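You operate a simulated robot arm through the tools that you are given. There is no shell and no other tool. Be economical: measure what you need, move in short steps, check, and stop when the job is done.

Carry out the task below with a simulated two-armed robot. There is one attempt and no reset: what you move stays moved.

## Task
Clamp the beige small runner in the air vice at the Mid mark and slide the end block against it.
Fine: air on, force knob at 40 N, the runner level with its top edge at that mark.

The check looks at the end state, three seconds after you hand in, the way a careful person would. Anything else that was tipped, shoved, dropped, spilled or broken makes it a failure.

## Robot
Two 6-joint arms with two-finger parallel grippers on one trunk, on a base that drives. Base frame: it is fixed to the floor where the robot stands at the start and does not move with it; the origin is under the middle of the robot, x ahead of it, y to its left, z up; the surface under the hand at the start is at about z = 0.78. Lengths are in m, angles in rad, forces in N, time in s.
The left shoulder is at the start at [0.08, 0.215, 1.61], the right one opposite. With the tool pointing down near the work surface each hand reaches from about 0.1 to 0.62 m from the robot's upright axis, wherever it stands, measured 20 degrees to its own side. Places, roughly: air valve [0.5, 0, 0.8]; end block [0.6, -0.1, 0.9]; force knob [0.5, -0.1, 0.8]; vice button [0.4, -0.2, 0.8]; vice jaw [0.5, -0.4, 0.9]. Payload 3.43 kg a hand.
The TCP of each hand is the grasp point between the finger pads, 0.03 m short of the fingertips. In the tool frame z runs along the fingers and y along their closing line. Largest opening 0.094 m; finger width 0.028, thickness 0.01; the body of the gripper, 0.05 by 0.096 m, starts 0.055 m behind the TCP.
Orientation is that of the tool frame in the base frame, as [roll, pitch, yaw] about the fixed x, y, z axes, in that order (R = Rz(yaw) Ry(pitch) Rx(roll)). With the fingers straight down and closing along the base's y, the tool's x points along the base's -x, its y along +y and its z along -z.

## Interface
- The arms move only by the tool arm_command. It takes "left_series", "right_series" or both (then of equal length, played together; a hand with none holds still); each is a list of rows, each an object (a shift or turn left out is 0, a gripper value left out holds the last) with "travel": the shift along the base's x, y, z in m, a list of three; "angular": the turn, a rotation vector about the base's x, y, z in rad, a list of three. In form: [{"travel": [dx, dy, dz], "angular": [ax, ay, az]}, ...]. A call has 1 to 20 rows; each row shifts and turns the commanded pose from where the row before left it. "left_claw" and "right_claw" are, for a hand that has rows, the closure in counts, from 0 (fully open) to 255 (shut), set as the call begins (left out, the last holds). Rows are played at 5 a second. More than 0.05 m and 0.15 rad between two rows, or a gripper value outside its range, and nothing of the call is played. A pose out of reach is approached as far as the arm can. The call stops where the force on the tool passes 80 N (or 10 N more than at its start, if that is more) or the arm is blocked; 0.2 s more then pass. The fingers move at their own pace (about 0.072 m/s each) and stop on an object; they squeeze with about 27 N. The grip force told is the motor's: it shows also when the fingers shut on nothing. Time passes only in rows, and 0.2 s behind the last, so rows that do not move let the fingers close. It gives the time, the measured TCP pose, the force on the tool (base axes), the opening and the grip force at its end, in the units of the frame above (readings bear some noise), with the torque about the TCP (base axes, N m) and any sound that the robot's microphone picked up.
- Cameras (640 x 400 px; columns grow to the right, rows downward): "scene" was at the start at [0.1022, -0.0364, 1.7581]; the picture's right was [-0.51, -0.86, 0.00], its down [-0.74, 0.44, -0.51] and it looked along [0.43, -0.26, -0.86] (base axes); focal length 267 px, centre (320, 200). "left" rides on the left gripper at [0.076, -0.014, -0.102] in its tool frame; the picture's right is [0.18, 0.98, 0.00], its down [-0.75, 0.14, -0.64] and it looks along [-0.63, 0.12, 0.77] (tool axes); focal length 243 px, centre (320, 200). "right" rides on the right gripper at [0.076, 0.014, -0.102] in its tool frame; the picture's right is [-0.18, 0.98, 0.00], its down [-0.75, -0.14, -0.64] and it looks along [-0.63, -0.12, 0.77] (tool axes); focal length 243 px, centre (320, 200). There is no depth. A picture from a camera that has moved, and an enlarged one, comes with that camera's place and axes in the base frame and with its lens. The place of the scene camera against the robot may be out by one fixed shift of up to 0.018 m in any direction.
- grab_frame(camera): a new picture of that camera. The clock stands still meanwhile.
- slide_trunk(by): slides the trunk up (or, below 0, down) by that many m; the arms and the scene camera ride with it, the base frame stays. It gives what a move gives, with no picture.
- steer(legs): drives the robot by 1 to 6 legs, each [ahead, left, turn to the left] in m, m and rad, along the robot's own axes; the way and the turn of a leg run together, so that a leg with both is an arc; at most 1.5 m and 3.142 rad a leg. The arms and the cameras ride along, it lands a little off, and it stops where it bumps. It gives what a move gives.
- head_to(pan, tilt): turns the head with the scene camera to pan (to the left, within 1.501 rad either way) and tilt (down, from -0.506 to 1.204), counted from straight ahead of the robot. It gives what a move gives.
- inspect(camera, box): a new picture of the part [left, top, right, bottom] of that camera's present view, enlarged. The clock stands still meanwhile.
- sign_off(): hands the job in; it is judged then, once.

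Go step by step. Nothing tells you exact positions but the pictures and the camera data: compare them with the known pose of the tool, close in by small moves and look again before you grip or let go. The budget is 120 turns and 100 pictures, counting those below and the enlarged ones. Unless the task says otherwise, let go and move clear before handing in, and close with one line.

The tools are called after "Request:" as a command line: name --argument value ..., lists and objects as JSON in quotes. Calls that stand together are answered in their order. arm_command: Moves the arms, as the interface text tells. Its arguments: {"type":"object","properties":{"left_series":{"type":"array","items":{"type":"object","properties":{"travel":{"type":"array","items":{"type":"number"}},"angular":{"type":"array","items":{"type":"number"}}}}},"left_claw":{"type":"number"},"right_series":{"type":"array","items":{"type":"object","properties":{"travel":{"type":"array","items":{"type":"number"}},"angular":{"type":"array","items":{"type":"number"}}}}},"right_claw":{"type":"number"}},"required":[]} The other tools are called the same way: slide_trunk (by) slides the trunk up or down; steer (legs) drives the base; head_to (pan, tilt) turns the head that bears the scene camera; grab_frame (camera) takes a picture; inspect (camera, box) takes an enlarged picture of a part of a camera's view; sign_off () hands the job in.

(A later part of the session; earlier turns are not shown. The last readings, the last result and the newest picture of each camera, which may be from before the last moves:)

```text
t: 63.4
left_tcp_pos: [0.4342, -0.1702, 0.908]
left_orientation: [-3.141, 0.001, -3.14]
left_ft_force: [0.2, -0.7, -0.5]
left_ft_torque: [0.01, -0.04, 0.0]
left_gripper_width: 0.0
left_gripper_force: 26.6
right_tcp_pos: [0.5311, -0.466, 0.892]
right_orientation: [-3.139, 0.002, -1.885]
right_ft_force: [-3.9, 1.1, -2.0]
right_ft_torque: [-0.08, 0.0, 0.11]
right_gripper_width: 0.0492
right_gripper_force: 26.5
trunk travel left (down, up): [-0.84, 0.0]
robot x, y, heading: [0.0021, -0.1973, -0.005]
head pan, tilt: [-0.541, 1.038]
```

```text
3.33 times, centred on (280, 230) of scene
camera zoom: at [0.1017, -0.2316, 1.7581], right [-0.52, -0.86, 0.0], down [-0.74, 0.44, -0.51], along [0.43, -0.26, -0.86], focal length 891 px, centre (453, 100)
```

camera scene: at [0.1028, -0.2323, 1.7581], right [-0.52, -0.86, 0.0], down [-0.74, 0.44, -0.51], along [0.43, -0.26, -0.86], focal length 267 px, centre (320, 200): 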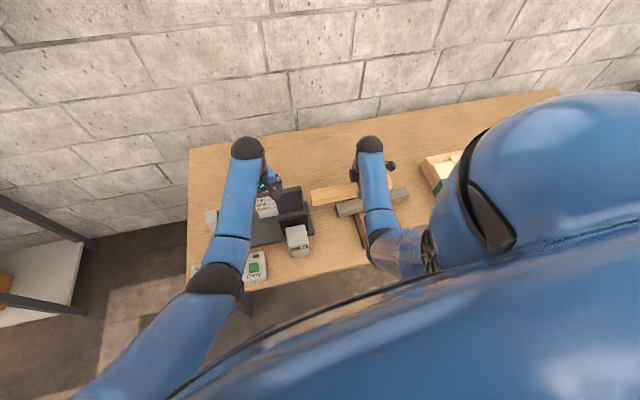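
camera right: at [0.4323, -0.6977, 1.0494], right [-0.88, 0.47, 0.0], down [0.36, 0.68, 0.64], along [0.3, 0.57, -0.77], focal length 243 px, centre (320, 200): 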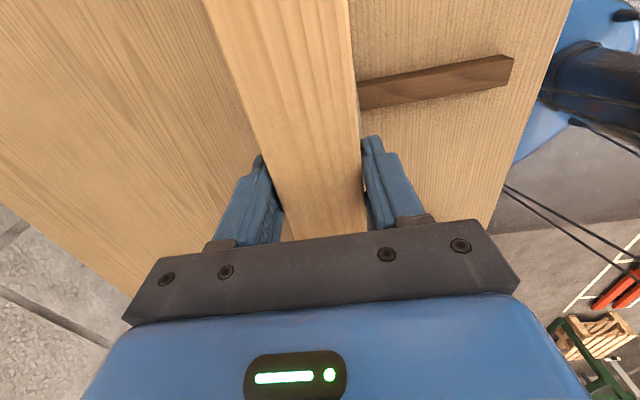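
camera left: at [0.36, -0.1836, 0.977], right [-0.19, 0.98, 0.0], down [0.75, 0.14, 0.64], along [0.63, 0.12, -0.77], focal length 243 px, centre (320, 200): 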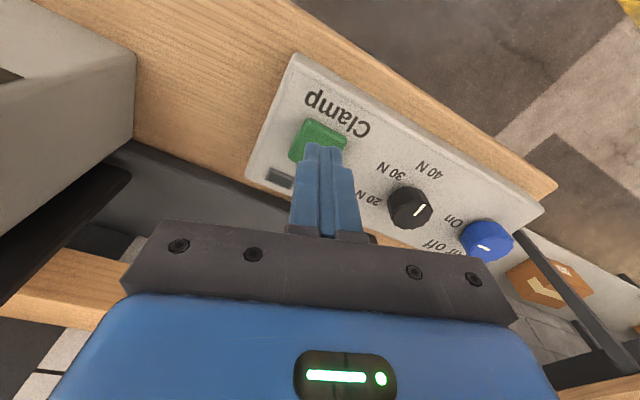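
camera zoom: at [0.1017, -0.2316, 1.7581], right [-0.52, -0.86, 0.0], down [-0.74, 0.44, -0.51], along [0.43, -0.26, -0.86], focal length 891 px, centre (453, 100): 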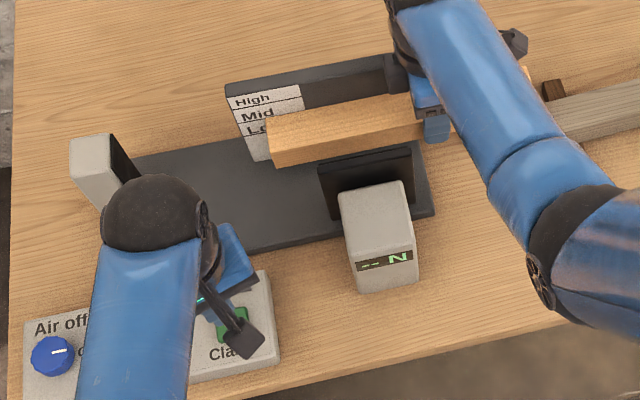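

The jaw has not moved. I check the panel lamp and valve pointer closely before pressing again.

Request:
inspect --camera "left" --box '[220, 60, 540, 280]'

```text
1.82 times, centred on (380, 170) of left
camera zoom: at [0.3594, -0.185, 1.0102], right [-0.19, 0.98, 0.0], down [0.75, 0.14, 0.64], along [0.63, 0.12, -0.77], focal length 441 px, centre (211, 254)
```

zoom: 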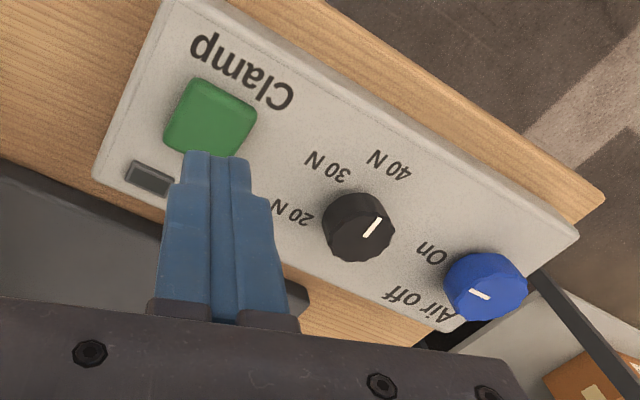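

Settings look right; maybe the button needs to be held. I press again, a bit deeper, and hold.

Request:
arm_command --left_series '[{"travel": [0, 0, -0.03]}, {"travel": [0, 0, -0.02]}, {"travel": [0, 0, -0.006]}, {"travel": [0, 0, -0.004]}, {"travel": [0, 0, -0.002]}, {"travel": [0, 0, -0.001]}, {"travel": [0, 0, 0]}, {"travel": [0, 0, 0]}, {"travel": [0, 0, 0]}]'

Request:
inspect --camera "scene" --box '[220, 170, 340, 290]'

```text
t: 65.4
left_tcp_pos: [0.4349, -0.1702, 0.8466]
left_orientation: [-3.14, 0.003, -3.139]
left_ft_force: [-5.0, -3.3, 27.7]
left_ft_torque: [-0.1, 0.19, 0.06]
left_gripper_width: 0.0
left_gripper_force: 27.1
right_tcp_pos: [0.5314, -0.4664, 0.8924]
right_orientation: [-3.14, 0.003, -1.882]
right_ft_force: [4.8, 4.7, -13.0]
right_ft_torque: [-0.41, 0.11, 0.08]
right_gripper_width: 0.0495
right_gripper_force: 27.0
trunk travel left (down, up): [-0.84, 0.0]
robot x, y, heading: [0.0018, -0.1973, -0.001]
head pan, tilt: [-0.541, 1.038]
heard: click
```

```text
3.33 times, centred on (280, 230) of scene
camera zoom: at [0.101, -0.2323, 1.7582], right [-0.52, -0.86, 0.0], down [-0.74, 0.44, -0.51], along [0.43, -0.26, -0.86], focal length 891 px, centre (453, 100)
```

zoom: 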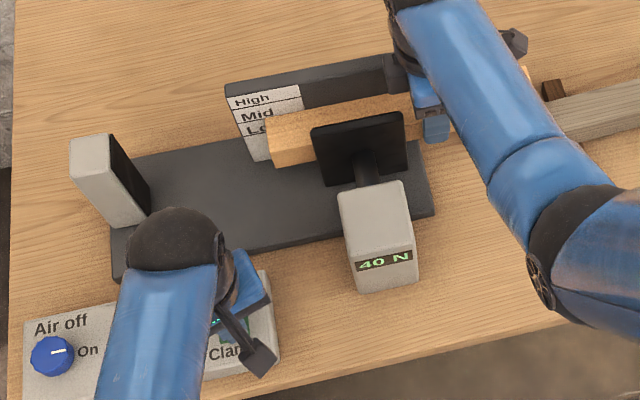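

The jaw closed and the display shows 40 N. I lift off the button and check that it stays clamped.

Request:
arm_command --left_series '[{"travel": [0, 0, 0.01]}, {"travel": [0, 0, 0.02]}, {"travel": [0, 0, 0.03]}, {"travel": [0, 0, 0]}, {"travel": [0, 0, 0]}, {"travel": [0, 0, 0]}]'

Request:
inspect --camera "scene" --box '[240, 170, 340, 270]'

```text
t: 66.8
left_tcp_pos: [0.4347, -0.1705, 0.9066]
left_orientation: [3.14, 0.001, -3.14]
left_ft_force: [0.4, 0.1, -0.4]
left_ft_torque: [0.0, 0.01, -0.01]
left_gripper_width: 0.0
left_gripper_force: 26.9
right_tcp_pos: [0.5311, -0.4669, 0.8932]
right_orientation: [-3.139, 0.003, -1.885]
right_ft_force: [-4.6, 0.0, -0.4]
right_ft_torque: [0.0, 0.08, -0.06]
right_gripper_width: 0.0493
right_gripper_force: 26.9
trunk travel left (down, up): [-0.84, 0.0]
robot x, y, heading: [-0.0001, -0.1964, -0.002]
head pan, tilt: [-0.541, 1.038]
```

```text
4.00 times, centred on (290, 220) of scene
camera zoom: at [0.1013, -0.2314, 1.7582], right [-0.52, -0.86, 0.0], down [-0.74, 0.44, -0.51], along [0.43, -0.26, -0.86], focal length 1069 px, centre (440, 120)
```

zoom: 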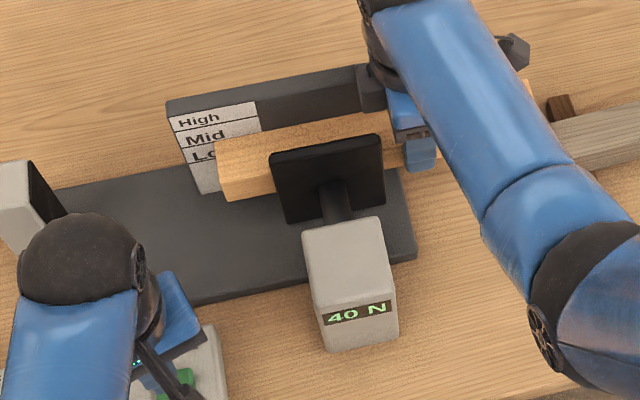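

It holds at 40 N. I go back to the view above the label to verify the mark before releasing the right hand.

Request:
arm_command --left_series '[{"travel": [0, 0, 0.045]}, {"travel": [0, 0, 0.045]}, {"travel": [0.01, -0.01, 0.045]}, {"travel": [0.025, -0.03, 0.01]}, {"travel": [0.025, -0.03, 0]}, {"travel": [0.025, -0.03, 0]}, {"travel": [0.024, -0.031, 0]}, {"travel": [0, 0, 0]}]'

Request:
inspect --camera "left" --box '[260, 110, 350, 170]'

Request:
grab_frame --camera "left"

```text
t: 68.6
left_tcp_pos: [0.5453, -0.2996, 1.0522]
left_orientation: [3.14, 0.003, -3.14]
left_ft_force: [-0.1, -0.7, -0.5]
left_ft_torque: [-0.01, 0.02, 0.0]
left_gripper_width: 0.0
left_gripper_force: 27.1
right_tcp_pos: [0.5305, -0.468, 0.8915]
right_orientation: [-3.14, 0.001, -1.884]
right_ft_force: [-3.5, -0.5, 1.4]
right_ft_torque: [0.34, 0.07, 0.14]
right_gripper_width: 0.0493
right_gripper_force: 26.7
trunk travel left (down, up): [-0.84, 0.0]
robot x, y, heading: [-0.0006, -0.1959, 0.001]
head pan, tilt: [-0.541, 1.038]
```

```text
6.67 times, centred on (305, 140) of left
camera zoom: at [0.4695, -0.3143, 1.1525], right [-0.19, 0.98, 0.0], down [0.75, 0.14, 0.64], along [0.63, 0.12, -0.77], focal length 1618 px, centre (420, 600)
```

zoom: 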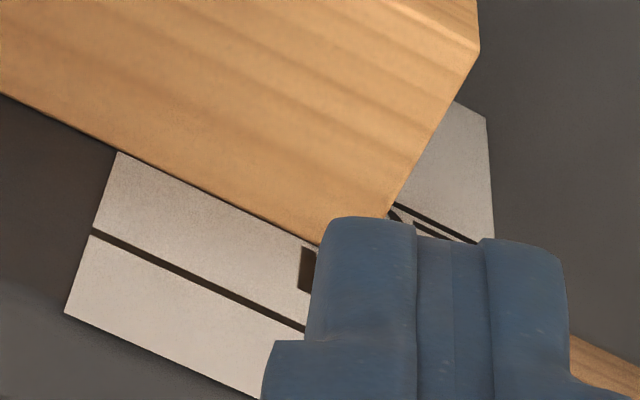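

```text
33 pictures are left
camera left: at [0.4695, -0.3143, 1.1525], right [-0.19, 0.98, 0.0], down [0.75, 0.14, 0.64], along [0.63, 0.12, -0.77], focal length 243 px, centre (320, 200)
```

left: 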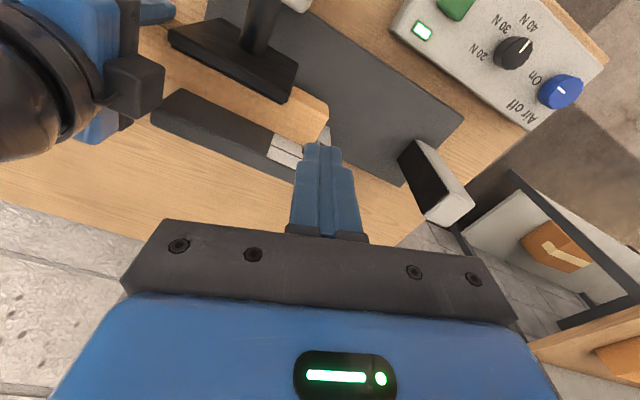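

Lamp lit, edge on the Mid line. I open the right hand and lift it straight up.

Request:
arm_command --right_claw 50 --right_series '[{"travel": [0, 0, 0]}, {"travel": [0, 0, 0]}, {"travel": [0, 0, 0]}]'

Request:
arm_command --right_series '[{"travel": [0, 0, 0.02]}, {"travel": [0, 0, 0.03]}, {"travel": [0, 0, 0.03]}, {"travel": [-0.02, -0.04, 0.01]}, {"travel": [-0.02, -0.04, 0]}, {"travel": [-0.02, -0.04, 0]}, {"travel": [0, 0, 0]}]'

Request:
inspect --camera "scene" --box '[220, 170, 360, 270]'

Request:
inspect --camera "left" --box '[260, 110, 350, 170]'

```text
t: 69.4
left_tcp_pos: [0.546, -0.2991, 1.0511]
left_orientation: [3.141, 0.001, -3.14]
left_ft_force: [0.3, -0.5, 0.9]
left_ft_torque: [0.0, 0.0, 0.02]
left_gripper_width: 0.0001
left_gripper_force: 27.2
right_tcp_pos: [0.5305, -0.467, 0.8917]
right_orientation: [-3.139, 0.001, -1.884]
right_ft_force: [0.1, 0.4, 0.1]
right_ft_torque: [-0.03, -0.02, 0.0]
right_gripper_width: 0.0759
right_gripper_force: 0.0
trunk travel left (down, up): [-0.84, 0.0]
robot x, y, heading: [0.0002, -0.1973, 0.002]
head pan, tilt: [-0.541, 1.038]
```

```text
t: 71.0
left_tcp_pos: [0.5446, -0.2989, 1.0513]
left_orientation: [-3.14, 0.002, -3.14]
left_ft_force: [0.1, -0.1, -0.4]
left_ft_torque: [0.01, 0.01, 0.01]
left_gripper_width: 0.0001
left_gripper_force: 26.6
right_tcp_pos: [0.4714, -0.5875, 0.9803]
right_orientation: [-3.138, 0.002, -1.884]
right_ft_force: [-0.2, 0.4, 0.0]
right_ft_torque: [0.02, 0.01, 0.0]
right_gripper_width: 0.0756
right_gripper_force: 0.1
trunk travel left (down, up): [-0.84, 0.0]
robot x, y, heading: [0.0009, -0.1962, -0.001]
head pan, tilt: [-0.541, 1.038]
```

```text
4.00 times, centred on (290, 220) of scene
camera zoom: at [0.1026, -0.2312, 1.7581], right [-0.52, -0.86, 0.0], down [-0.74, 0.44, -0.51], along [0.43, -0.26, -0.86], focal length 1069 px, centre (440, 120)
```

zoom: 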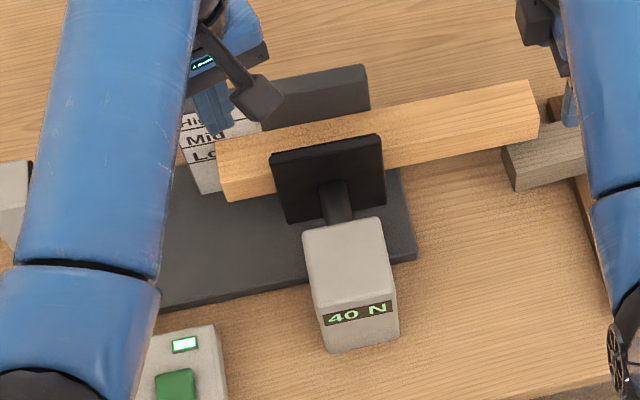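

```text
6.67 times, centred on (305, 140) of left
camera zoom: at [0.4703, -0.3136, 1.1522], right [-0.19, 0.98, 0.0], down [0.75, 0.14, 0.64], along [0.63, 0.12, -0.77], focal length 1618 px, centre (420, 600)
```

zoom: 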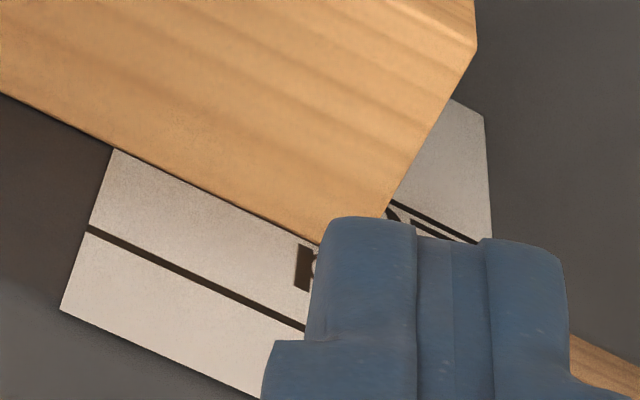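

The runner stays clamped at 40 N without the hand. Next, the left hand goes above and to the left of the end block to locate it.

Request:
arm_command --left_series '[{"travel": [0.008, 0.04, 0]}, {"travel": [0.008, 0.04, 0]}, {"travel": [0.008, 0.04, 0]}, {"travel": [0.008, 0.04, 0]}, {"travel": [0.008, 0.04, 0]}, {"travel": [0.008, 0.04, 0]}, {"travel": [0, 0.01, 0]}, {"travel": [0, 0, 0]}]'

Request:
grab_frame --camera "left"

Request:
inspect --camera "scene" --box '[190, 160, 340, 270]'

```text
t: 72.8
left_tcp_pos: [0.5935, -0.0509, 1.0506]
left_orientation: [3.142, 0.002, -3.14]
left_ft_force: [-0.2, -0.4, 0.1]
left_ft_torque: [0.01, 0.02, 0.0]
left_gripper_width: 0.0
left_gripper_force: 27.4
right_tcp_pos: [0.471, -0.5871, 0.9798]
right_orientation: [-3.14, 0.003, -1.884]
right_ft_force: [0.0, -0.6, -0.7]
right_ft_torque: [0.0, 0.01, 0.02]
right_gripper_width: 0.0755
right_gripper_force: 0.1
trunk travel left (down, up): [-0.84, 0.0]
robot x, y, heading: [-0.0022, -0.1963, 0.0]
head pan, tilt: [-0.541, 1.038]
```

```text
30 pictures are left
camera left: at [0.5178, -0.0655, 1.1508], right [-0.19, 0.98, 0.0], down [0.75, 0.14, 0.64], along [0.63, 0.12, -0.77], focal length 243 px, centre (320, 200)
```

left: 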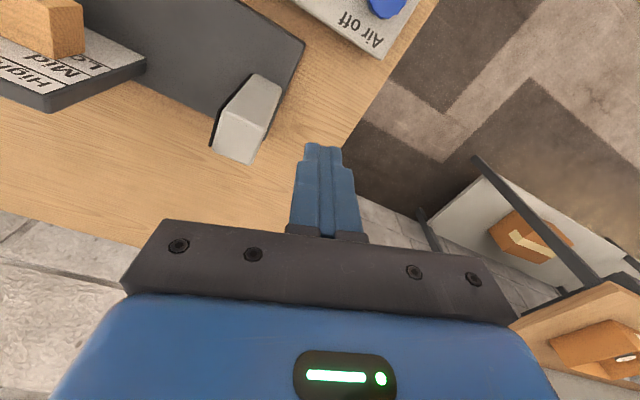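

```text
3.64 times, centred on (265, 215) of scene
camera zoom: at [0.1019, -0.2324, 1.7581], right [-0.52, -0.86, 0.0], down [-0.74, 0.44, -0.51], along [0.43, -0.26, -0.86], focal length 972 px, centre (520, 146)
```

zoom: 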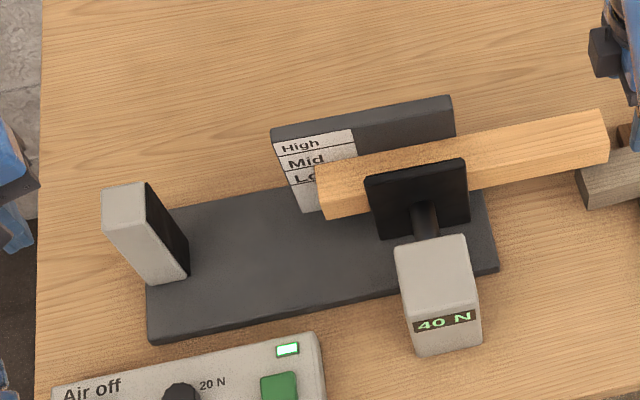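

Request:
inspect --camera "left" --box '[160, 40, 340, 180]'

```text
2.86 times, centred on (250, 110) of left
camera zoom: at [0.5178, -0.0655, 1.1508], right [-0.19, 0.98, 0.0], down [0.75, 0.14, 0.64], along [0.63, 0.12, -0.77], focal length 693 px, centre (520, 457)
```

zoom: 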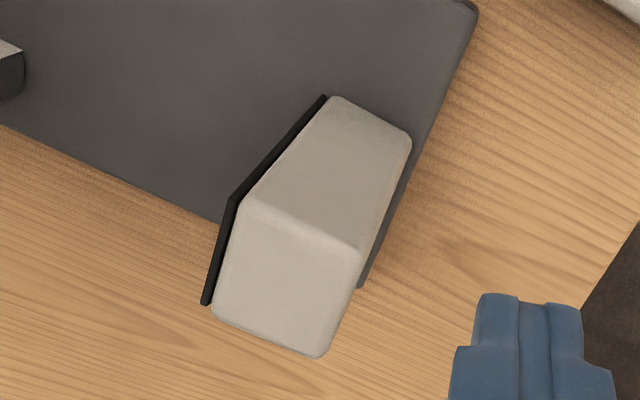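

End block: n 0.622–0.668, outer face e≈0.092, top z≈0.928, in line with the runner; it must travel ≈0.15 m. I turn the closed hand along the vice and go behind the block's outer face, first at height.

Request:
arm_command --left_series '[{"travel": [0.0133, 0.005, -0.01], "angular": [0, 0, -0.1]}, {"travel": [0.0133, 0, -0.01], "angular": [0, 0, -0.1]}, {"travel": [0.0133, -0.01, -0.01], "angular": [0, 0, -0.105]}, {"travel": [0.0133, -0.015, -0.01]}, {"travel": [0, 0, -0.01]}, {"travel": [0, 0, 0]}]'

Request:
grab_frame --camera "left"

```text
t: 74.2
left_tcp_pos: [0.6471, -0.0702, 0.9997]
left_orientation: [-3.139, 0.002, 2.839]
left_ft_force: [-0.5, 0.4, -0.7]
left_ft_torque: [0.0, -0.01, 0.03]
left_gripper_width: 0.0
left_gripper_force: 27.0
right_tcp_pos: [0.4718, -0.5864, 0.9809]
right_orientation: [-3.14, 0.003, -1.884]
right_ft_force: [0.6, -1.2, 1.1]
right_ft_torque: [-0.01, 0.0, 0.01]
right_gripper_width: 0.0757
right_gripper_force: 0.2
trunk travel left (down, up): [-0.84, 0.0]
robot x, y, heading: [0.0031, -0.198, -0.001]
head pan, tilt: [-0.541, 1.038]
```

```text
27 pictures are left
camera left: at [0.5703, -0.0604, 1.1009], right [0.12, 0.99, 0.0], down [0.76, -0.09, 0.64], along [0.64, -0.08, -0.77], focal length 243 px, centre (320, 200)
```

left: 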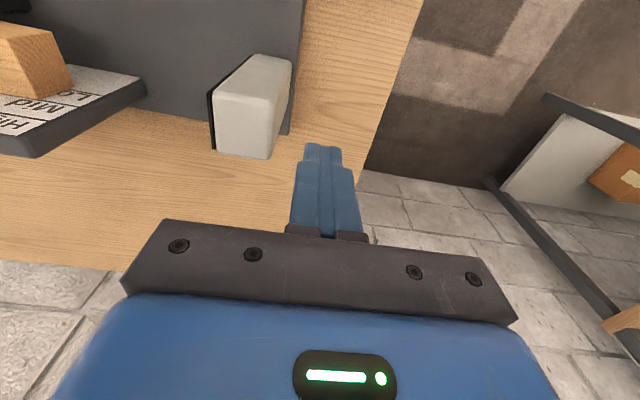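

Clear of the block. I lower to z≈0.888 behind it and look.

Request:
arm_command --left_series '[{"travel": [0, 0, -0.04]}, {"travel": [0, 0, -0.04]}, {"travel": [0, 0, -0.02]}, {"travel": [0, 0, -0.012]}, {"travel": [0, 0, 0]}]'

Request:
grab_frame --camera "left"

Request:
inspect --camera "scene" --box '[190, 160, 340, 270]'

```text
t: 75.4
left_tcp_pos: [0.6252, -0.0689, 0.9025]
left_orientation: [-3.141, 0.002, 2.838]
left_ft_force: [1.1, 0.4, 0.4]
left_ft_torque: [0.02, -0.01, 0.0]
left_gripper_width: 0.0
left_gripper_force: 27.0
left hand out of reach, approached as far as the arm can: row 2, 3, 4
right_tcp_pos: [0.4717, -0.5878, 0.9805]
right_orientation: [-3.14, 0.002, -1.884]
right_ft_force: [-0.2, 0.0, 0.0]
right_ft_torque: [-0.02, 0.01, 0.0]
right_gripper_width: 0.0759
right_gripper_force: 0.0
trunk travel left (down, up): [-0.84, 0.0]
robot x, y, heading: [-0.0028, -0.1947, 0.002]
head pan, tilt: [-0.541, 1.038]
```

```text
26 pictures are left
camera left: at [0.5504, -0.0587, 1.0039], right [0.12, 0.99, 0.0], down [0.76, -0.09, 0.64], along [0.64, -0.08, -0.77], focal length 243 px, centre (320, 200)
```

left: 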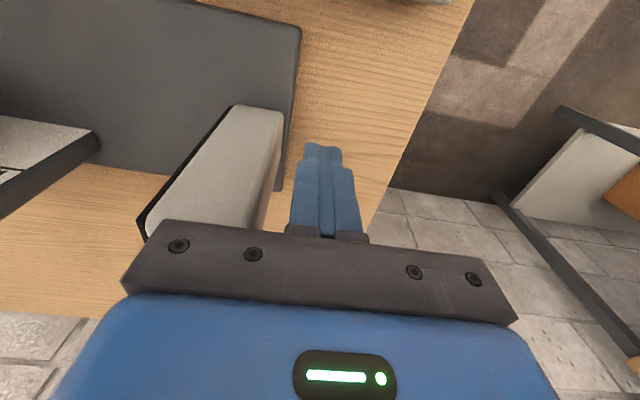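

```text
3.64 times, centred on (265, 215) of scene
camera zoom: at [0.1029, -0.2318, 1.7581], right [-0.52, -0.86, 0.0], down [-0.74, 0.44, -0.51], along [0.43, -0.26, -0.86], focal length 972 px, centre (520, 146)
```

zoom: 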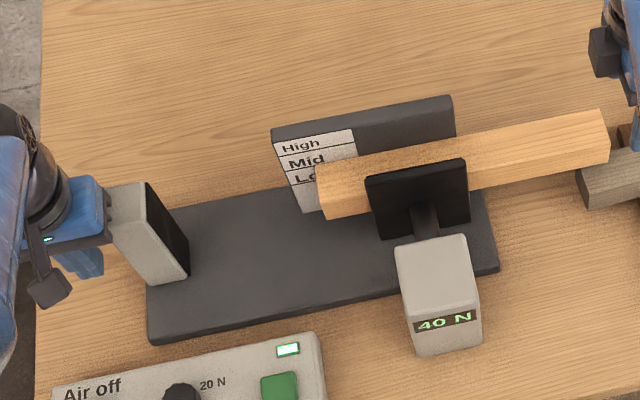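

The arm cannot reach that low there. I raise both hands, move the right one back over free table, and then lower the trunk to gain reach.

Request:
arm_command --left_series '[{"travel": [0, 0, 0.035]}, {"travel": [0, 0, 0.035]}, {"travel": [0, 0, 0.035]}, {"travel": [-0.01, 0.02, 0.02]}, {"travel": [-0.01, 0.02, 0.01]}, {"travel": [0, 0, 0]}]' --right_series '[{"travel": [-0.02, 0, 0.03]}, {"travel": [-0.03, 0.01, 0.03]}, {"travel": [-0.03, 0.01, 0.03]}, {"travel": [-0.03, 0.015, 0.01]}, {"travel": [-0.02, 0.015, 0]}, {"travel": [0, 0, 0]}]'

```text
t: 76.8
left_tcp_pos: [0.604, -0.0284, 1.0372]
left_orientation: [3.14, 0.001, 2.838]
left_ft_force: [-0.2, 0.5, 0.0]
left_ft_torque: [0.02, 0.03, 0.0]
left_gripper_width: 0.0002
left_gripper_force: 27.3
right_tcp_pos: [0.3455, -0.5377, 1.041]
right_orientation: [-3.141, 0.003, -1.884]
right_ft_force: [-0.4, 0.2, 0.5]
right_ft_torque: [0.01, 0.0, 0.0]
right_gripper_width: 0.0754
right_gripper_force: 0.1
right hand out of reach, approached as far as the arm can: row 3, 4
trunk travel left (down, up): [-0.84, 0.0]
robot x, y, heading: [-0.0017, -0.197, -0.003]
head pan, tilt: [-0.541, 1.038]
```

Request:
slide_trunk --by -0.13

Request:
grab_frame --camera "scene"

```text
t: 78.4
left_tcp_pos: [0.6028, -0.027, 0.9073]
left_orientation: [3.14, 0.001, 2.838]
left_ft_force: [-0.5, 0.4, -0.2]
left_ft_torque: [0.03, 0.01, -0.02]
left_gripper_width: 0.0005
left_gripper_force: 26.9
right_tcp_pos: [0.3446, -0.5373, 0.9123]
right_orientation: [-3.139, 0.001, -1.885]
right_ft_force: [0.4, 1.2, 0.0]
right_ft_torque: [-0.02, 0.01, 0.04]
right_gripper_width: 0.0757
right_gripper_force: 0.0
trunk travel left (down, up): [-0.71, 0.13]
robot x, y, heading: [0.002, -0.198, -0.002]
head pan, tilt: [-0.541, 1.038]
```

```text
24 pictures are left
camera scene: at [0.102, -0.2317, 1.6282], right [-0.52, -0.86, 0.0], down [-0.74, 0.44, -0.51], along [0.43, -0.26, -0.86], focal length 267 px, centre (320, 200)
```

scene: 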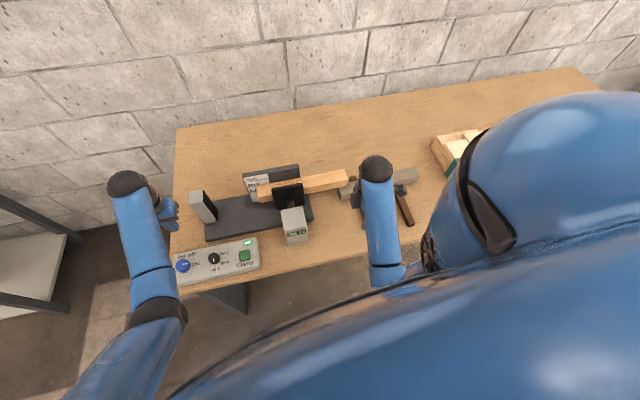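

Now to the spot behind the block: first along n, then close in.

Request:
arm_command --left_series '[{"travel": [0.0263, -0.0083, 0]}, {"travel": [0.0262, -0.0083, -0.01]}, {"travel": [0, 0, -0.01]}, {"travel": [-0.004, -0.0127, 0]}, {"travel": [-0.004, -0.0127, 0]}, {"travel": [0, 0, 0]}]'

Request:
grab_frame --camera "left"

Request:
inspect --camera "scene" --box '[150, 150, 350, 280]'

```text
t: 79.8
left_tcp_pos: [0.6474, -0.0705, 0.8862]
left_orientation: [-3.141, 0.001, 2.84]
left_ft_force: [-0.4, -0.7, 0.6]
left_ft_torque: [0.04, -0.02, 0.01]
left_gripper_width: 0.0
left_gripper_force: 27.6
right_tcp_pos: [0.3453, -0.5364, 0.9112]
right_orientation: [-3.139, 0.0, -1.885]
right_ft_force: [0.3, 0.5, 0.0]
right_ft_torque: [-0.02, 0.03, -0.02]
right_gripper_width: 0.0756
right_gripper_force: 0.1
trunk travel left (down, up): [-0.71, 0.13]
robot x, y, heading: [0.0005, -0.1944, -0.0]
head pan, tilt: [-0.541, 1.038]
```

```text
23 pictures are left
camera left: at [0.5718, -0.0598, 0.9876], right [0.12, 0.99, 0.0], down [0.76, -0.09, 0.64], along [0.64, -0.08, -0.77], focal length 243 px, centre (320, 200)
```

left: 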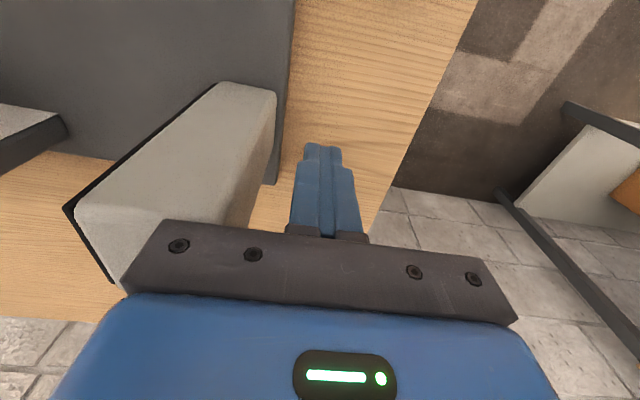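

```text
3.08 times, centred on (250, 215) of scene
camera zoom: at [0.1021, -0.2312, 1.6281], right [-0.52, -0.86, 0.0], down [-0.74, 0.44, -0.51], along [0.43, -0.26, -0.86], focal length 822 px, centre (535, 154)
```

zoom: 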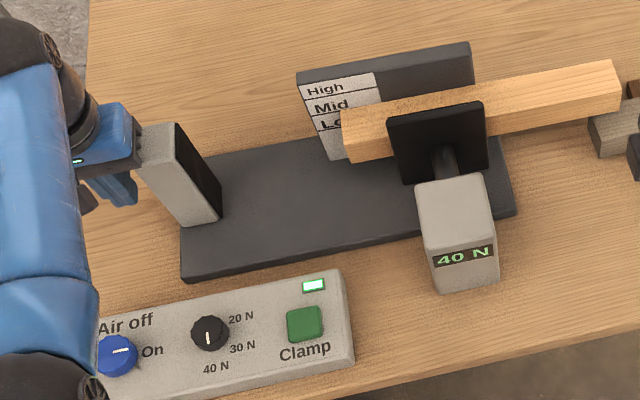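

Hand is behind the block. I push along the vice direction in 10 mm steps.

Request:
arm_command --left_series '[{"travel": [-0.003, -0.0095, 0]}, {"travel": [-0.003, -0.0095, 0]}, {"travel": [-0.003, -0.0095, 0]}, {"travel": [-0.003, -0.0095, 0]}, {"travel": [0, 0, 0]}]'

Request:
inspect --camera "scene" --box '[150, 150, 350, 280]'

```text
t: 81.0
left_tcp_pos: [0.6348, -0.1077, 0.8867]
left_orientation: [-3.138, 0.0, 2.837]
left_ft_force: [0.5, 0.2, -0.2]
left_ft_torque: [0.01, 0.0, 0.01]
left_gripper_width: 0.0
left_gripper_force: 27.1
right_tcp_pos: [0.3459, -0.5374, 0.9123]
right_orientation: [-3.139, 0.001, -1.884]
right_ft_force: [-0.6, 0.6, -0.5]
right_ft_torque: [0.01, 0.0, 0.0]
right_gripper_width: 0.0754
right_gripper_force: 0.0
trunk travel left (down, up): [-0.71, 0.13]
robot x, y, heading: [0.0028, -0.1959, 0.003]
head pan, tilt: [-0.541, 1.038]
```

```text
3.08 times, centred on (250, 215) of scene
camera zoom: at [0.1021, -0.2314, 1.6281], right [-0.52, -0.86, 0.0], down [-0.74, 0.44, -0.51], along [0.43, -0.26, -0.86], focal length 822 px, centre (535, 154)
```

zoom: 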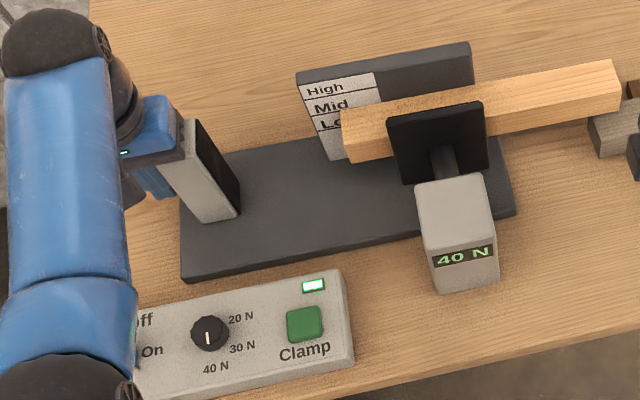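

The block slides easily and straight. Continue 90 mm.

Request:
arm_command --left_series '[{"travel": [-0.003, -0.0095, 0]}, {"travel": [-0.003, -0.0095, 0]}, {"travel": [-0.003, -0.0095, 0]}, {"travel": [-0.003, -0.0095, 0]}, {"travel": [-0.003, -0.0095, 0]}, {"travel": [-0.003, -0.0095, 0]}, {"travel": [-0.003, -0.0095, 0]}, {"travel": [-0.003, -0.0095, 0]}, {"travel": [-0.003, -0.0095, 0]}, {"travel": [0, 0, 0]}]'

Request:
inspect --camera "scene" --box '[150, 150, 350, 280]'

Request:
grab_frame --camera "left"

```text
t: 83.2
left_tcp_pos: [0.6085, -0.1938, 0.8879]
left_orientation: [-3.139, 0.002, 2.838]
left_ft_force: [0.1, 1.0, 0.0]
left_ft_torque: [0.02, 0.01, -0.02]
left_gripper_width: 0.0003
left_gripper_force: 26.9
right_tcp_pos: [0.3452, -0.5368, 0.9107]
right_orientation: [-3.138, 0.001, -1.884]
right_ft_force: [0.4, 0.1, 0.5]
right_ft_torque: [0.03, -0.02, -0.01]
right_gripper_width: 0.0755
right_gripper_force: 0.0
trunk travel left (down, up): [-0.71, 0.13]
robot x, y, heading: [-0.0026, -0.195, 0.004]
head pan, tilt: [-0.541, 1.038]
```

```text
3.08 times, centred on (250, 215) of scene
camera zoom: at [0.1021, -0.2314, 1.6281], right [-0.52, -0.86, 0.0], down [-0.74, 0.44, -0.51], along [0.43, -0.26, -0.86], focal length 822 px, centre (535, 154)
```

zoom: 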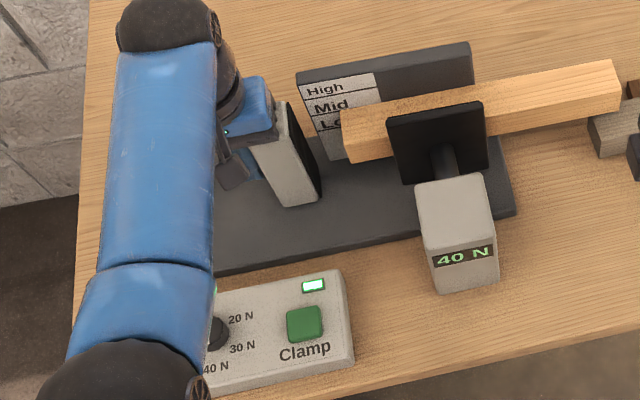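

```text
19 pictures are left
camera left: at [0.5323, -0.1838, 0.988], right [0.12, 0.99, 0.0], down [0.76, -0.09, 0.64], along [0.64, -0.08, -0.77], focal length 243 px, centre (320, 200)
```

left: 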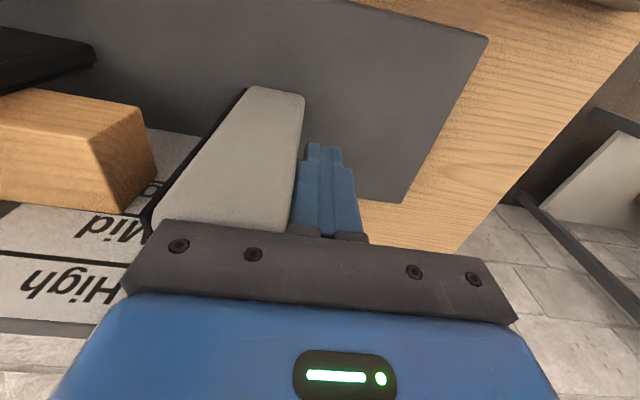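

About 45 mm remain. To keep the gripper body clear of the back plate, I back off 2 mm, raise 13 mm and shift slightly toward the robot, then push on.

Request:
arm_command --left_series '[{"travel": [0.0006, 0.0019, 0]}, {"travel": [-0.003, 0.001, 0.013]}, {"travel": [-0.003, -0.0095, 0]}, {"travel": [-0.003, -0.0095, 0]}, {"travel": [-0.003, -0.0095, 0]}, {"travel": [0, 0, 0]}]'

Request:
inspect --camera "scene" --box '[200, 150, 320, 230]'

```text
t: 84.6
left_tcp_pos: [0.6008, -0.2073, 0.8993]
left_orientation: [-3.141, 0.002, 2.847]
left_ft_force: [13.2, 41.0, 3.9]
left_ft_torque: [-0.93, 0.37, -0.67]
left_gripper_width: 0.0
left_gripper_force: 27.1
right_tcp_pos: [0.3482, -0.5311, 0.9135]
right_orientation: [-3.14, -0.004, -1.881]
right_ft_force: [-0.2, -0.9, 0.5]
right_ft_torque: [0.04, 0.01, -0.02]
right_gripper_width: 0.0757
right_gripper_force: 0.0
trunk travel left (down, up): [-0.71, 0.13]
robot x, y, heading: [0.0029, -0.1941, 0.0]
head pan, tilt: [-0.541, 1.038]
```

```text
5.00 times, centred on (260, 190) of scene
camera zoom: at [0.1048, -0.2229, 1.6282], right [-0.51, -0.86, 0.01], down [-0.74, 0.44, -0.51], along [0.43, -0.26, -0.86], focal length 1336 px, centre (620, 250)
```

zoom: 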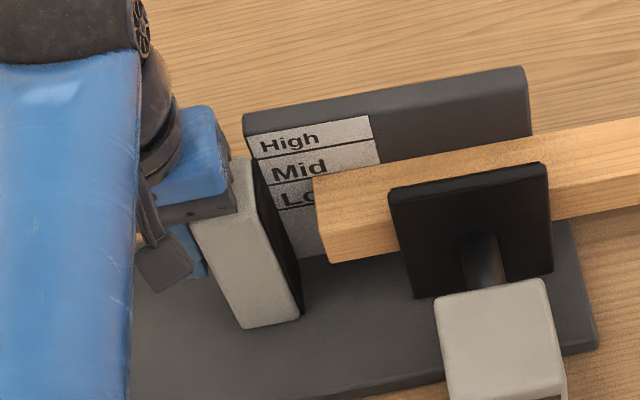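

The block stopped with a gap of roughly 2–3 cm to the runner, just where it meets the back plate's end. I back off and look closely at what blocks it.

Request:
arm_command --left_series '[{"travel": [0.003, 0.0095, 0]}, {"travel": [0.003, 0.0095, 0]}, {"travel": [0.003, 0.0095, 0.01]}, {"travel": [0.003, 0.0095, 0.04]}, {"travel": [-0.02, 0.01, 0.04]}, {"travel": [-0.02, 0, 0.02]}, {"travel": [0, 0, 0]}]'

Request:
grab_frame --camera "left"

Request:
inspect --camera "scene" --box '[220, 150, 320, 230]'

```text
t: 86.2
left_tcp_pos: [0.5824, -0.172, 0.9959]
left_orientation: [3.141, 0.002, 2.837]
left_ft_force: [1.2, 0.2, 0.5]
left_ft_torque: [-0.01, 0.0, -0.04]
left_gripper_width: 0.0001
left_gripper_force: 27.1
left hand out of reach, approached as far as the arm can: row 6
right_tcp_pos: [0.3458, -0.5354, 0.9116]
right_orientation: [-3.141, 0.001, -1.885]
right_ft_force: [0.6, -0.1, -0.6]
right_ft_torque: [0.01, 0.02, -0.03]
right_gripper_width: 0.0756
right_gripper_force: 0.0
trunk travel left (down, up): [-0.71, 0.13]
robot x, y, heading: [-0.0007, -0.1948, 0.0]
head pan, tilt: [-0.541, 1.038]
```

```text
17 pictures are left
camera left: at [0.5059, -0.1619, 1.0968], right [0.12, 0.99, 0.0], down [0.76, -0.09, 0.64], along [0.64, -0.08, -0.77], focal length 243 px, centre (320, 200)
```

left: 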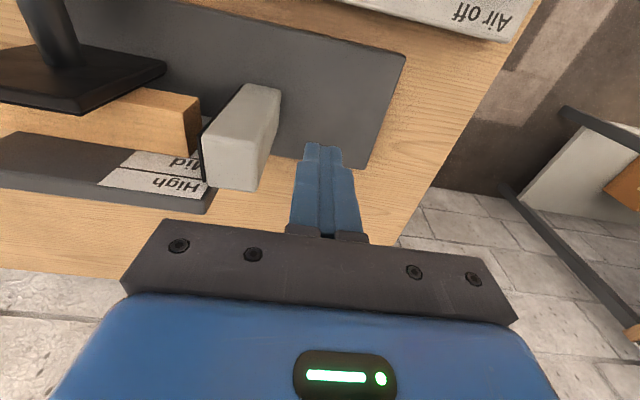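

```text
5.00 times, centred on (270, 190) of scene
camera zoom: at [0.1032, -0.2314, 1.628], right [-0.52, -0.86, 0.0], down [-0.74, 0.44, -0.51], along [0.43, -0.26, -0.86], focal length 1336 px, centre (570, 250)
```

zoom: 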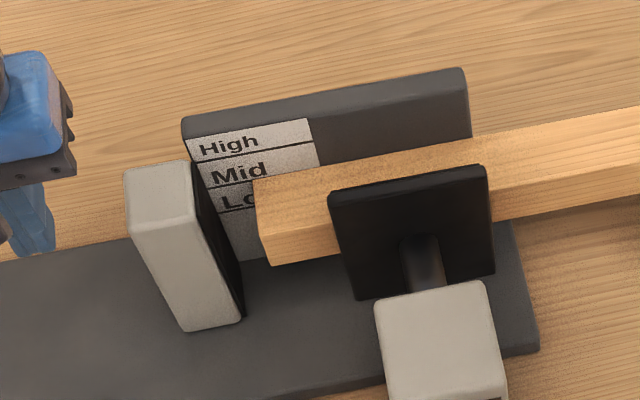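

Request:
inspect --camera "left" --box '[150, 70, 300, 220]'

```text
2.67 times, centred on (225, 145) of left
camera zoom: at [0.5059, -0.1619, 1.0968], right [0.12, 0.99, 0.0], down [0.76, -0.09, 0.64], along [0.64, -0.08, -0.77], focal length 647 px, centre (573, 347)
```

zoom: 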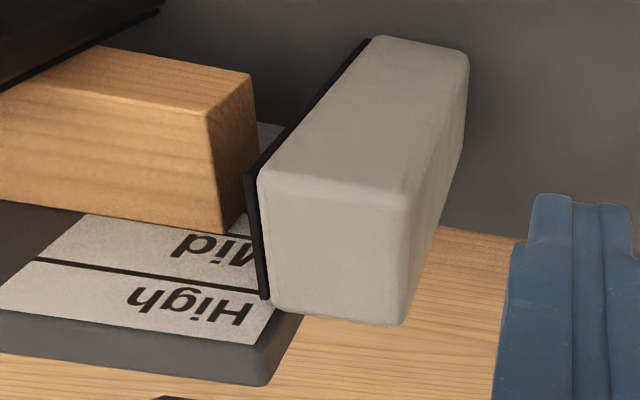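

The gap is about 25 mm; the stop could be a travel limit or a jam from pushing high. I try once more, pushing lower with modest force.

Request:
arm_command --left_series '[{"travel": [0.016, 0, 0]}, {"travel": [0.016, -0.001, -0.02]}, {"travel": [0, 0, -0.04]}, {"travel": [0, 0, -0.03]}, {"travel": [0, 0, -0.021]}, {"travel": [-0.003, -0.0095, 0]}, {"travel": [-0.003, -0.0095, 0]}, {"travel": [-0.003, -0.0095, 0]}, {"travel": [-0.0015, -0.0048, 0]}, {"travel": [0, 0, 0]}]'

```text
t: 88.4
left_tcp_pos: [0.6024, -0.2063, 0.8845]
left_orientation: [-3.134, 0.003, 2.831]
left_ft_force: [-2.1, 4.4, 9.2]
left_ft_torque: [-0.23, 0.12, -0.11]
left_gripper_width: 0.0
left_gripper_force: 26.7
right_tcp_pos: [0.3447, -0.5345, 0.9131]
right_orientation: [-3.139, -0.003, -1.887]
right_ft_force: [-0.4, 1.5, 0.1]
right_ft_torque: [-0.06, -0.01, -0.03]
right_gripper_width: 0.0753
right_gripper_force: 0.2
trunk travel left (down, up): [-0.71, 0.13]
robot x, y, heading: [-0.0026, -0.1923, -0.006]
head pan, tilt: [-0.541, 1.038]
```

Request:
arm_command --left_series '[{"travel": [-0.0015, -0.0048, 0.002]}, {"travel": [-0.0015, -0.0048, 0.001]}, {"travel": [0, 0, 0]}]'

Request:
inspect --camera "scene" --box '[220, 150, 320, 230]'

```text
t: 89.2
left_tcp_pos: [0.6013, -0.2081, 0.886]
left_orientation: [3.141, -0.001, 2.844]
left_ft_force: [8.5, 32.7, -6.3]
left_ft_torque: [-0.75, 0.1, -0.53]
left_gripper_width: 0.0002
left_gripper_force: 26.9
right_tcp_pos: [0.3483, -0.5318, 0.9123]
right_orientation: [-3.141, -0.003, -1.882]
right_ft_force: [0.4, -0.2, -0.7]
right_ft_torque: [0.0, 0.0, -0.02]
right_gripper_width: 0.0755
right_gripper_force: 0.0
trunk travel left (down, up): [-0.71, 0.13]
robot x, y, heading: [0.0005, -0.1944, 0.001]
head pan, tilt: [-0.541, 1.038]
```

```text
5.00 times, centred on (270, 190) of scene
camera zoom: at [0.105, -0.2244, 1.6279], right [-0.51, -0.86, 0.0], down [-0.74, 0.44, -0.51], along [0.43, -0.26, -0.86], focal length 1336 px, centre (570, 250)
```

zoom: 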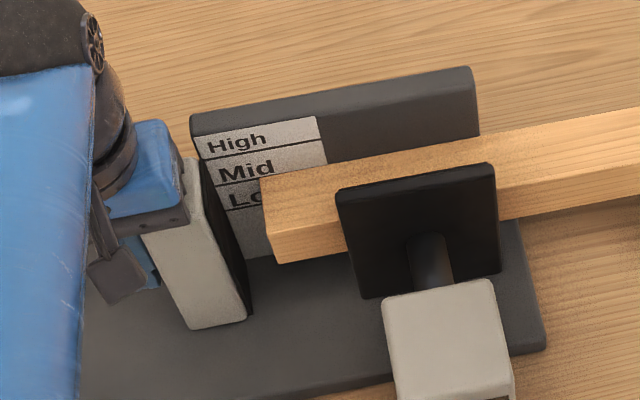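

It is a hard travel stop, so the runner must sit ~35 mm further toward the block. First I grip the block's top with the left hand and slide it back out of the way.

Request:
arm_command --left_series '[{"travel": [0.003, 0.0095, 0]}, {"travel": [0.003, 0.0095, 0]}, {"travel": [0.003, 0.0095, 0]}, {"travel": [0, 0, 0.04]}, {"travel": [0, 0, 0.04]}, {"travel": [0, 0, 0.012]}, {"travel": [0, 0, 0]}]'

Request:
arm_command --left_claw 55 --left_series '[{"travel": [0, 0, 0]}, {"travel": [0, 0, 0]}, {"travel": [0, 0, 0]}]'

```text
t: 90.8
left_tcp_pos: [0.6097, -0.1878, 0.9798]
left_orientation: [-3.139, 0.003, 2.837]
left_ft_force: [-0.1, 0.2, -0.1]
left_ft_torque: [0.0, 0.03, 0.0]
left_gripper_width: 0.0002
left_gripper_force: 26.8
right_tcp_pos: [0.3455, -0.5374, 0.9114]
right_orientation: [-3.139, 0.002, -1.886]
right_ft_force: [0.0, -0.4, -0.2]
right_ft_torque: [-0.01, 0.03, -0.02]
right_gripper_width: 0.0759
right_gripper_force: 0.0
trunk travel left (down, up): [-0.71, 0.13]
robot x, y, heading: [0.0003, -0.1951, -0.001]
head pan, tilt: [-0.541, 1.038]
```

```text
t: 91.6
left_tcp_pos: [0.6091, -0.1881, 0.9795]
left_orientation: [3.141, 0.002, 2.836]
left_ft_force: [0.5, -0.8, -0.1]
left_ft_torque: [0.02, 0.0, 0.02]
left_gripper_width: 0.0739
left_gripper_force: 0.0
right_tcp_pos: [0.3446, -0.5362, 0.9107]
right_orientation: [-3.141, 0.003, -1.885]
right_ft_force: [-0.5, -0.6, -0.2]
right_ft_torque: [0.0, 0.01, 0.04]
right_gripper_width: 0.0756
right_gripper_force: 0.0
trunk travel left (down, up): [-0.71, 0.13]
robot x, y, heading: [-0.0006, -0.1992, 0.004]
head pan, tilt: [-0.541, 1.038]
```

Request:
arm_command --left_series '[{"travel": [-0.004, -0.02, 0]}, {"travel": [-0.004, -0.02, 0]}, {"travel": [-0.002, -0.0174, 0]}, {"travel": [0, 0, -0.015]}, {"travel": [0, 0, 0]}]'

Request:
grab_frame --camera "left"

```text
t: 92.8
left_tcp_pos: [0.5983, -0.2451, 0.9654]
left_orientation: [-3.141, 0.0, 2.838]
left_ft_force: [-0.1, 0.6, 0.4]
left_ft_torque: [0.0, 0.0, -0.01]
left_gripper_width: 0.0736
left_gripper_force: 0.1
right_tcp_pos: [0.3451, -0.5361, 0.9112]
right_orientation: [-3.138, 0.002, -1.887]
right_ft_force: [0.5, 0.4, -0.1]
right_ft_torque: [-0.01, -0.02, 0.0]
right_gripper_width: 0.0759
right_gripper_force: 0.1
trunk travel left (down, up): [-0.71, 0.13]
robot x, y, heading: [0.0019, -0.1946, -0.004]
head pan, tilt: [-0.541, 1.038]
```

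```text
13 pictures are left
camera left: at [0.5226, -0.2357, 1.0665], right [0.12, 0.99, 0.0], down [0.76, -0.09, 0.64], along [0.64, -0.08, -0.77], focal length 243 px, centre (320, 200)
```

left: 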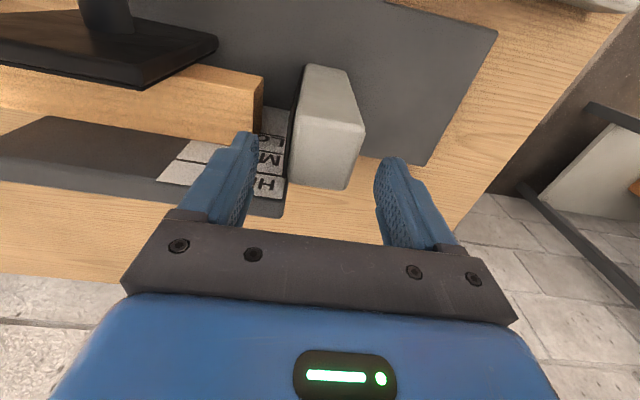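

Fingers straddle the block. Lower to its top part, close, and slide it back 70 mm.

Request:
arm_command --left_series '[{"travel": [0.001, 0.003, -0.016]}, {"travel": [0, 0, -0.015]}, {"travel": [0, 0, 0]}]'

Request:
arm_command --left_claw 180 --left_series '[{"travel": [0, 0, 0]}, {"travel": [0, 0, 0]}, {"travel": [0, 0, 0]}]'

Request:
arm_command --left_series '[{"travel": [0.003, 0.0095, 0]}, {"travel": [0.003, 0.0095, 0]}, {"travel": [0.003, 0.0095, 0]}, {"travel": [0.003, 0.0095, 0]}, {"travel": [0.003, 0.0095, 0]}, {"travel": [0.003, 0.0095, 0]}, {"travel": [0.003, 0.0095, 0]}, {"travel": [0, 0, 0]}]'

```text
t: 93.6
left_tcp_pos: [0.5998, -0.2421, 0.9349]
left_orientation: [-3.14, 0.002, 2.837]
left_ft_force: [0.1, -0.4, 0.0]
left_ft_torque: [0.02, 0.0, 0.01]
left_gripper_width: 0.0736
left_gripper_force: 0.2
right_tcp_pos: [0.3453, -0.5371, 0.9119]
right_orientation: [-3.139, 0.001, -1.887]
right_ft_force: [-0.4, 0.3, -1.0]
right_ft_torque: [-0.02, 0.02, -0.01]
right_gripper_width: 0.0755
right_gripper_force: 0.1
trunk travel left (down, up): [-0.71, 0.13]
robot x, y, heading: [0.0002, -0.1957, -0.002]
head pan, tilt: [-0.541, 1.038]
```

```text
t: 94.4
left_tcp_pos: [0.6009, -0.2416, 0.9346]
left_orientation: [-3.141, 0.001, 2.837]
left_ft_force: [-0.4, -0.2, -1.0]
left_ft_torque: [0.09, 0.0, -0.8]
left_gripper_width: 0.0494
left_gripper_force: 44.8
right_tcp_pos: [0.3449, -0.5373, 0.9124]
right_orientation: [-3.141, 0.002, -1.884]
right_ft_force: [0.2, 0.1, -0.1]
right_ft_torque: [0.0, -0.04, -0.01]
right_gripper_width: 0.0755
right_gripper_force: 0.1
trunk travel left (down, up): [-0.71, 0.13]
robot x, y, heading: [0.0005, -0.1936, 0.001]
head pan, tilt: [-0.541, 1.038]
```

```text
t: 96.2
left_tcp_pos: [0.6205, -0.1744, 0.9354]
left_orientation: [-3.141, 0.001, 2.837]
left_ft_force: [-1.6, -0.1, -3.6]
left_ft_torque: [-0.3, -0.31, -1.64]
left_gripper_width: 0.0497
left_gripper_force: 44.8
right_tcp_pos: [0.3464, -0.5367, 0.9114]
right_orientation: [-3.139, 0.001, -1.886]
right_ft_force: [0.3, 0.6, -0.1]
right_ft_torque: [0.01, 0.02, -0.05]
right_gripper_width: 0.0755
right_gripper_force: 0.1
trunk travel left (down, up): [-0.71, 0.13]
robot x, y, heading: [0.0011, -0.1952, -0.001]
head pan, tilt: [-0.541, 1.038]
```

Block moved back. I release it, lift clear, and raise the trunk again for the right hand's approach.

Request:
arm_command --left_claw 55 --left_series '[{"travel": [0, 0, 0]}, {"travel": [0, 0, 0]}, {"travel": [0, 0, 0.02]}, {"travel": [0, 0, 0.02]}, {"travel": [0, 0, 0]}]'

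Request:
slide_trunk --by 0.13

```text
t: 97.4
left_tcp_pos: [0.6222, -0.1767, 0.9752]
left_orientation: [3.141, 0.001, 2.838]
left_ft_force: [0.3, 0.2, 0.2]
left_ft_torque: [0.0, -0.02, 0.0]
left_gripper_width: 0.0735
left_gripper_force: 0.1
right_tcp_pos: [0.3452, -0.5373, 0.9123]
right_orientation: [-3.141, 0.002, -1.886]
right_ft_force: [0.8, 0.1, -0.1]
right_ft_torque: [0.01, 0.0, 0.02]
right_gripper_width: 0.0755
right_gripper_force: 0.1
trunk travel left (down, up): [-0.71, 0.13]
robot x, y, heading: [0.003, -0.1989, 0.005]
head pan, tilt: [-0.541, 1.038]
```

```text
t: 98.9
left_tcp_pos: [0.6227, -0.1751, 1.1049]
left_orientation: [-3.14, 0.002, 2.837]
left_ft_force: [0.2, -0.3, -0.2]
left_ft_torque: [0.02, 0.01, 0.03]
left_gripper_width: 0.0737
left_gripper_force: 0.0
right_tcp_pos: [0.3458, -0.5382, 1.0412]
right_orientation: [-3.142, 0.002, -1.885]
right_ft_force: [-0.9, -0.7, 0.1]
right_ft_torque: [-0.03, -0.01, -0.03]
right_gripper_width: 0.0756
right_gripper_force: 0.1
trunk travel left (down, up): [-0.84, 0.0]
robot x, y, heading: [-0.0032, -0.1945, -0.001]
head pan, tilt: [-0.541, 1.038]
```

Both hands move: right above the runner's free part (grip point 33 mm further out), left over the button with closed fingers.

Request:
arm_command --left_claw 255 --left_series '[{"travel": [-0.035, 0.001, -0.01]}, {"travel": [-0.035, 0.001, -0.01]}, {"travel": [-0.035, 0.001, -0.01]}, {"travel": [-0.035, 0.001, -0.01]}, {"travel": [-0.035, 0.001, -0.01]}, {"travel": [-0.013, 0, -0.04]}, {"travel": [0, 0, -0.04]}, {"travel": [0, 0, 0]}]' --right_series '[{"travel": [0.035, 0.008, -0.01]}, {"travel": [0.035, 0.008, -0.01]}, {"travel": [0.035, 0.008, -0.01]}, {"travel": [0.035, 0.008, -0.01]}, {"travel": [0.035, 0.008, -0.01]}, {"travel": [0, -0.001, -0.011]}, {"travel": [0, 0, -0.015]}, {"travel": [0, 0, 0]}]'

Request:
grab_frame --camera "right"

```text
t: 100.7
left_tcp_pos: [0.4339, -0.1732, 0.9742]
left_orientation: [-3.141, 0.003, 2.838]
left_ft_force: [0.5, -0.3, -0.2]
left_ft_torque: [-0.05, 0.01, 0.02]
left_gripper_width: 0.0
left_gripper_force: 27.0
right_tcp_pos: [0.5221, -0.497, 0.9661]
right_orientation: [-3.141, 0.003, -1.885]
right_ft_force: [-0.2, -0.3, -0.3]
right_ft_torque: [-0.03, -0.01, -0.02]
right_gripper_width: 0.0757
right_gripper_force: 0.0
trunk travel left (down, up): [-0.84, 0.0]
robot x, y, heading: [0.0, -0.1961, -0.003]
head pan, tilt: [-0.541, 1.038]
```

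```text
12 pictures are left
camera right: at [0.4835, -0.5657, 1.068], right [-0.88, 0.48, 0.0], down [0.36, 0.67, 0.64], along [0.31, 0.56, -0.77], focal length 243 px, centre (320, 200)
```

right: 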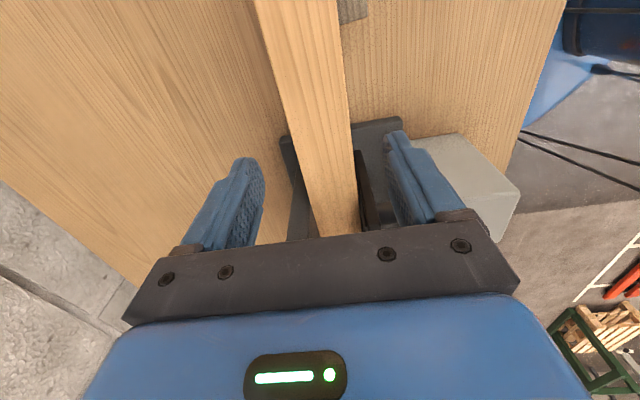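

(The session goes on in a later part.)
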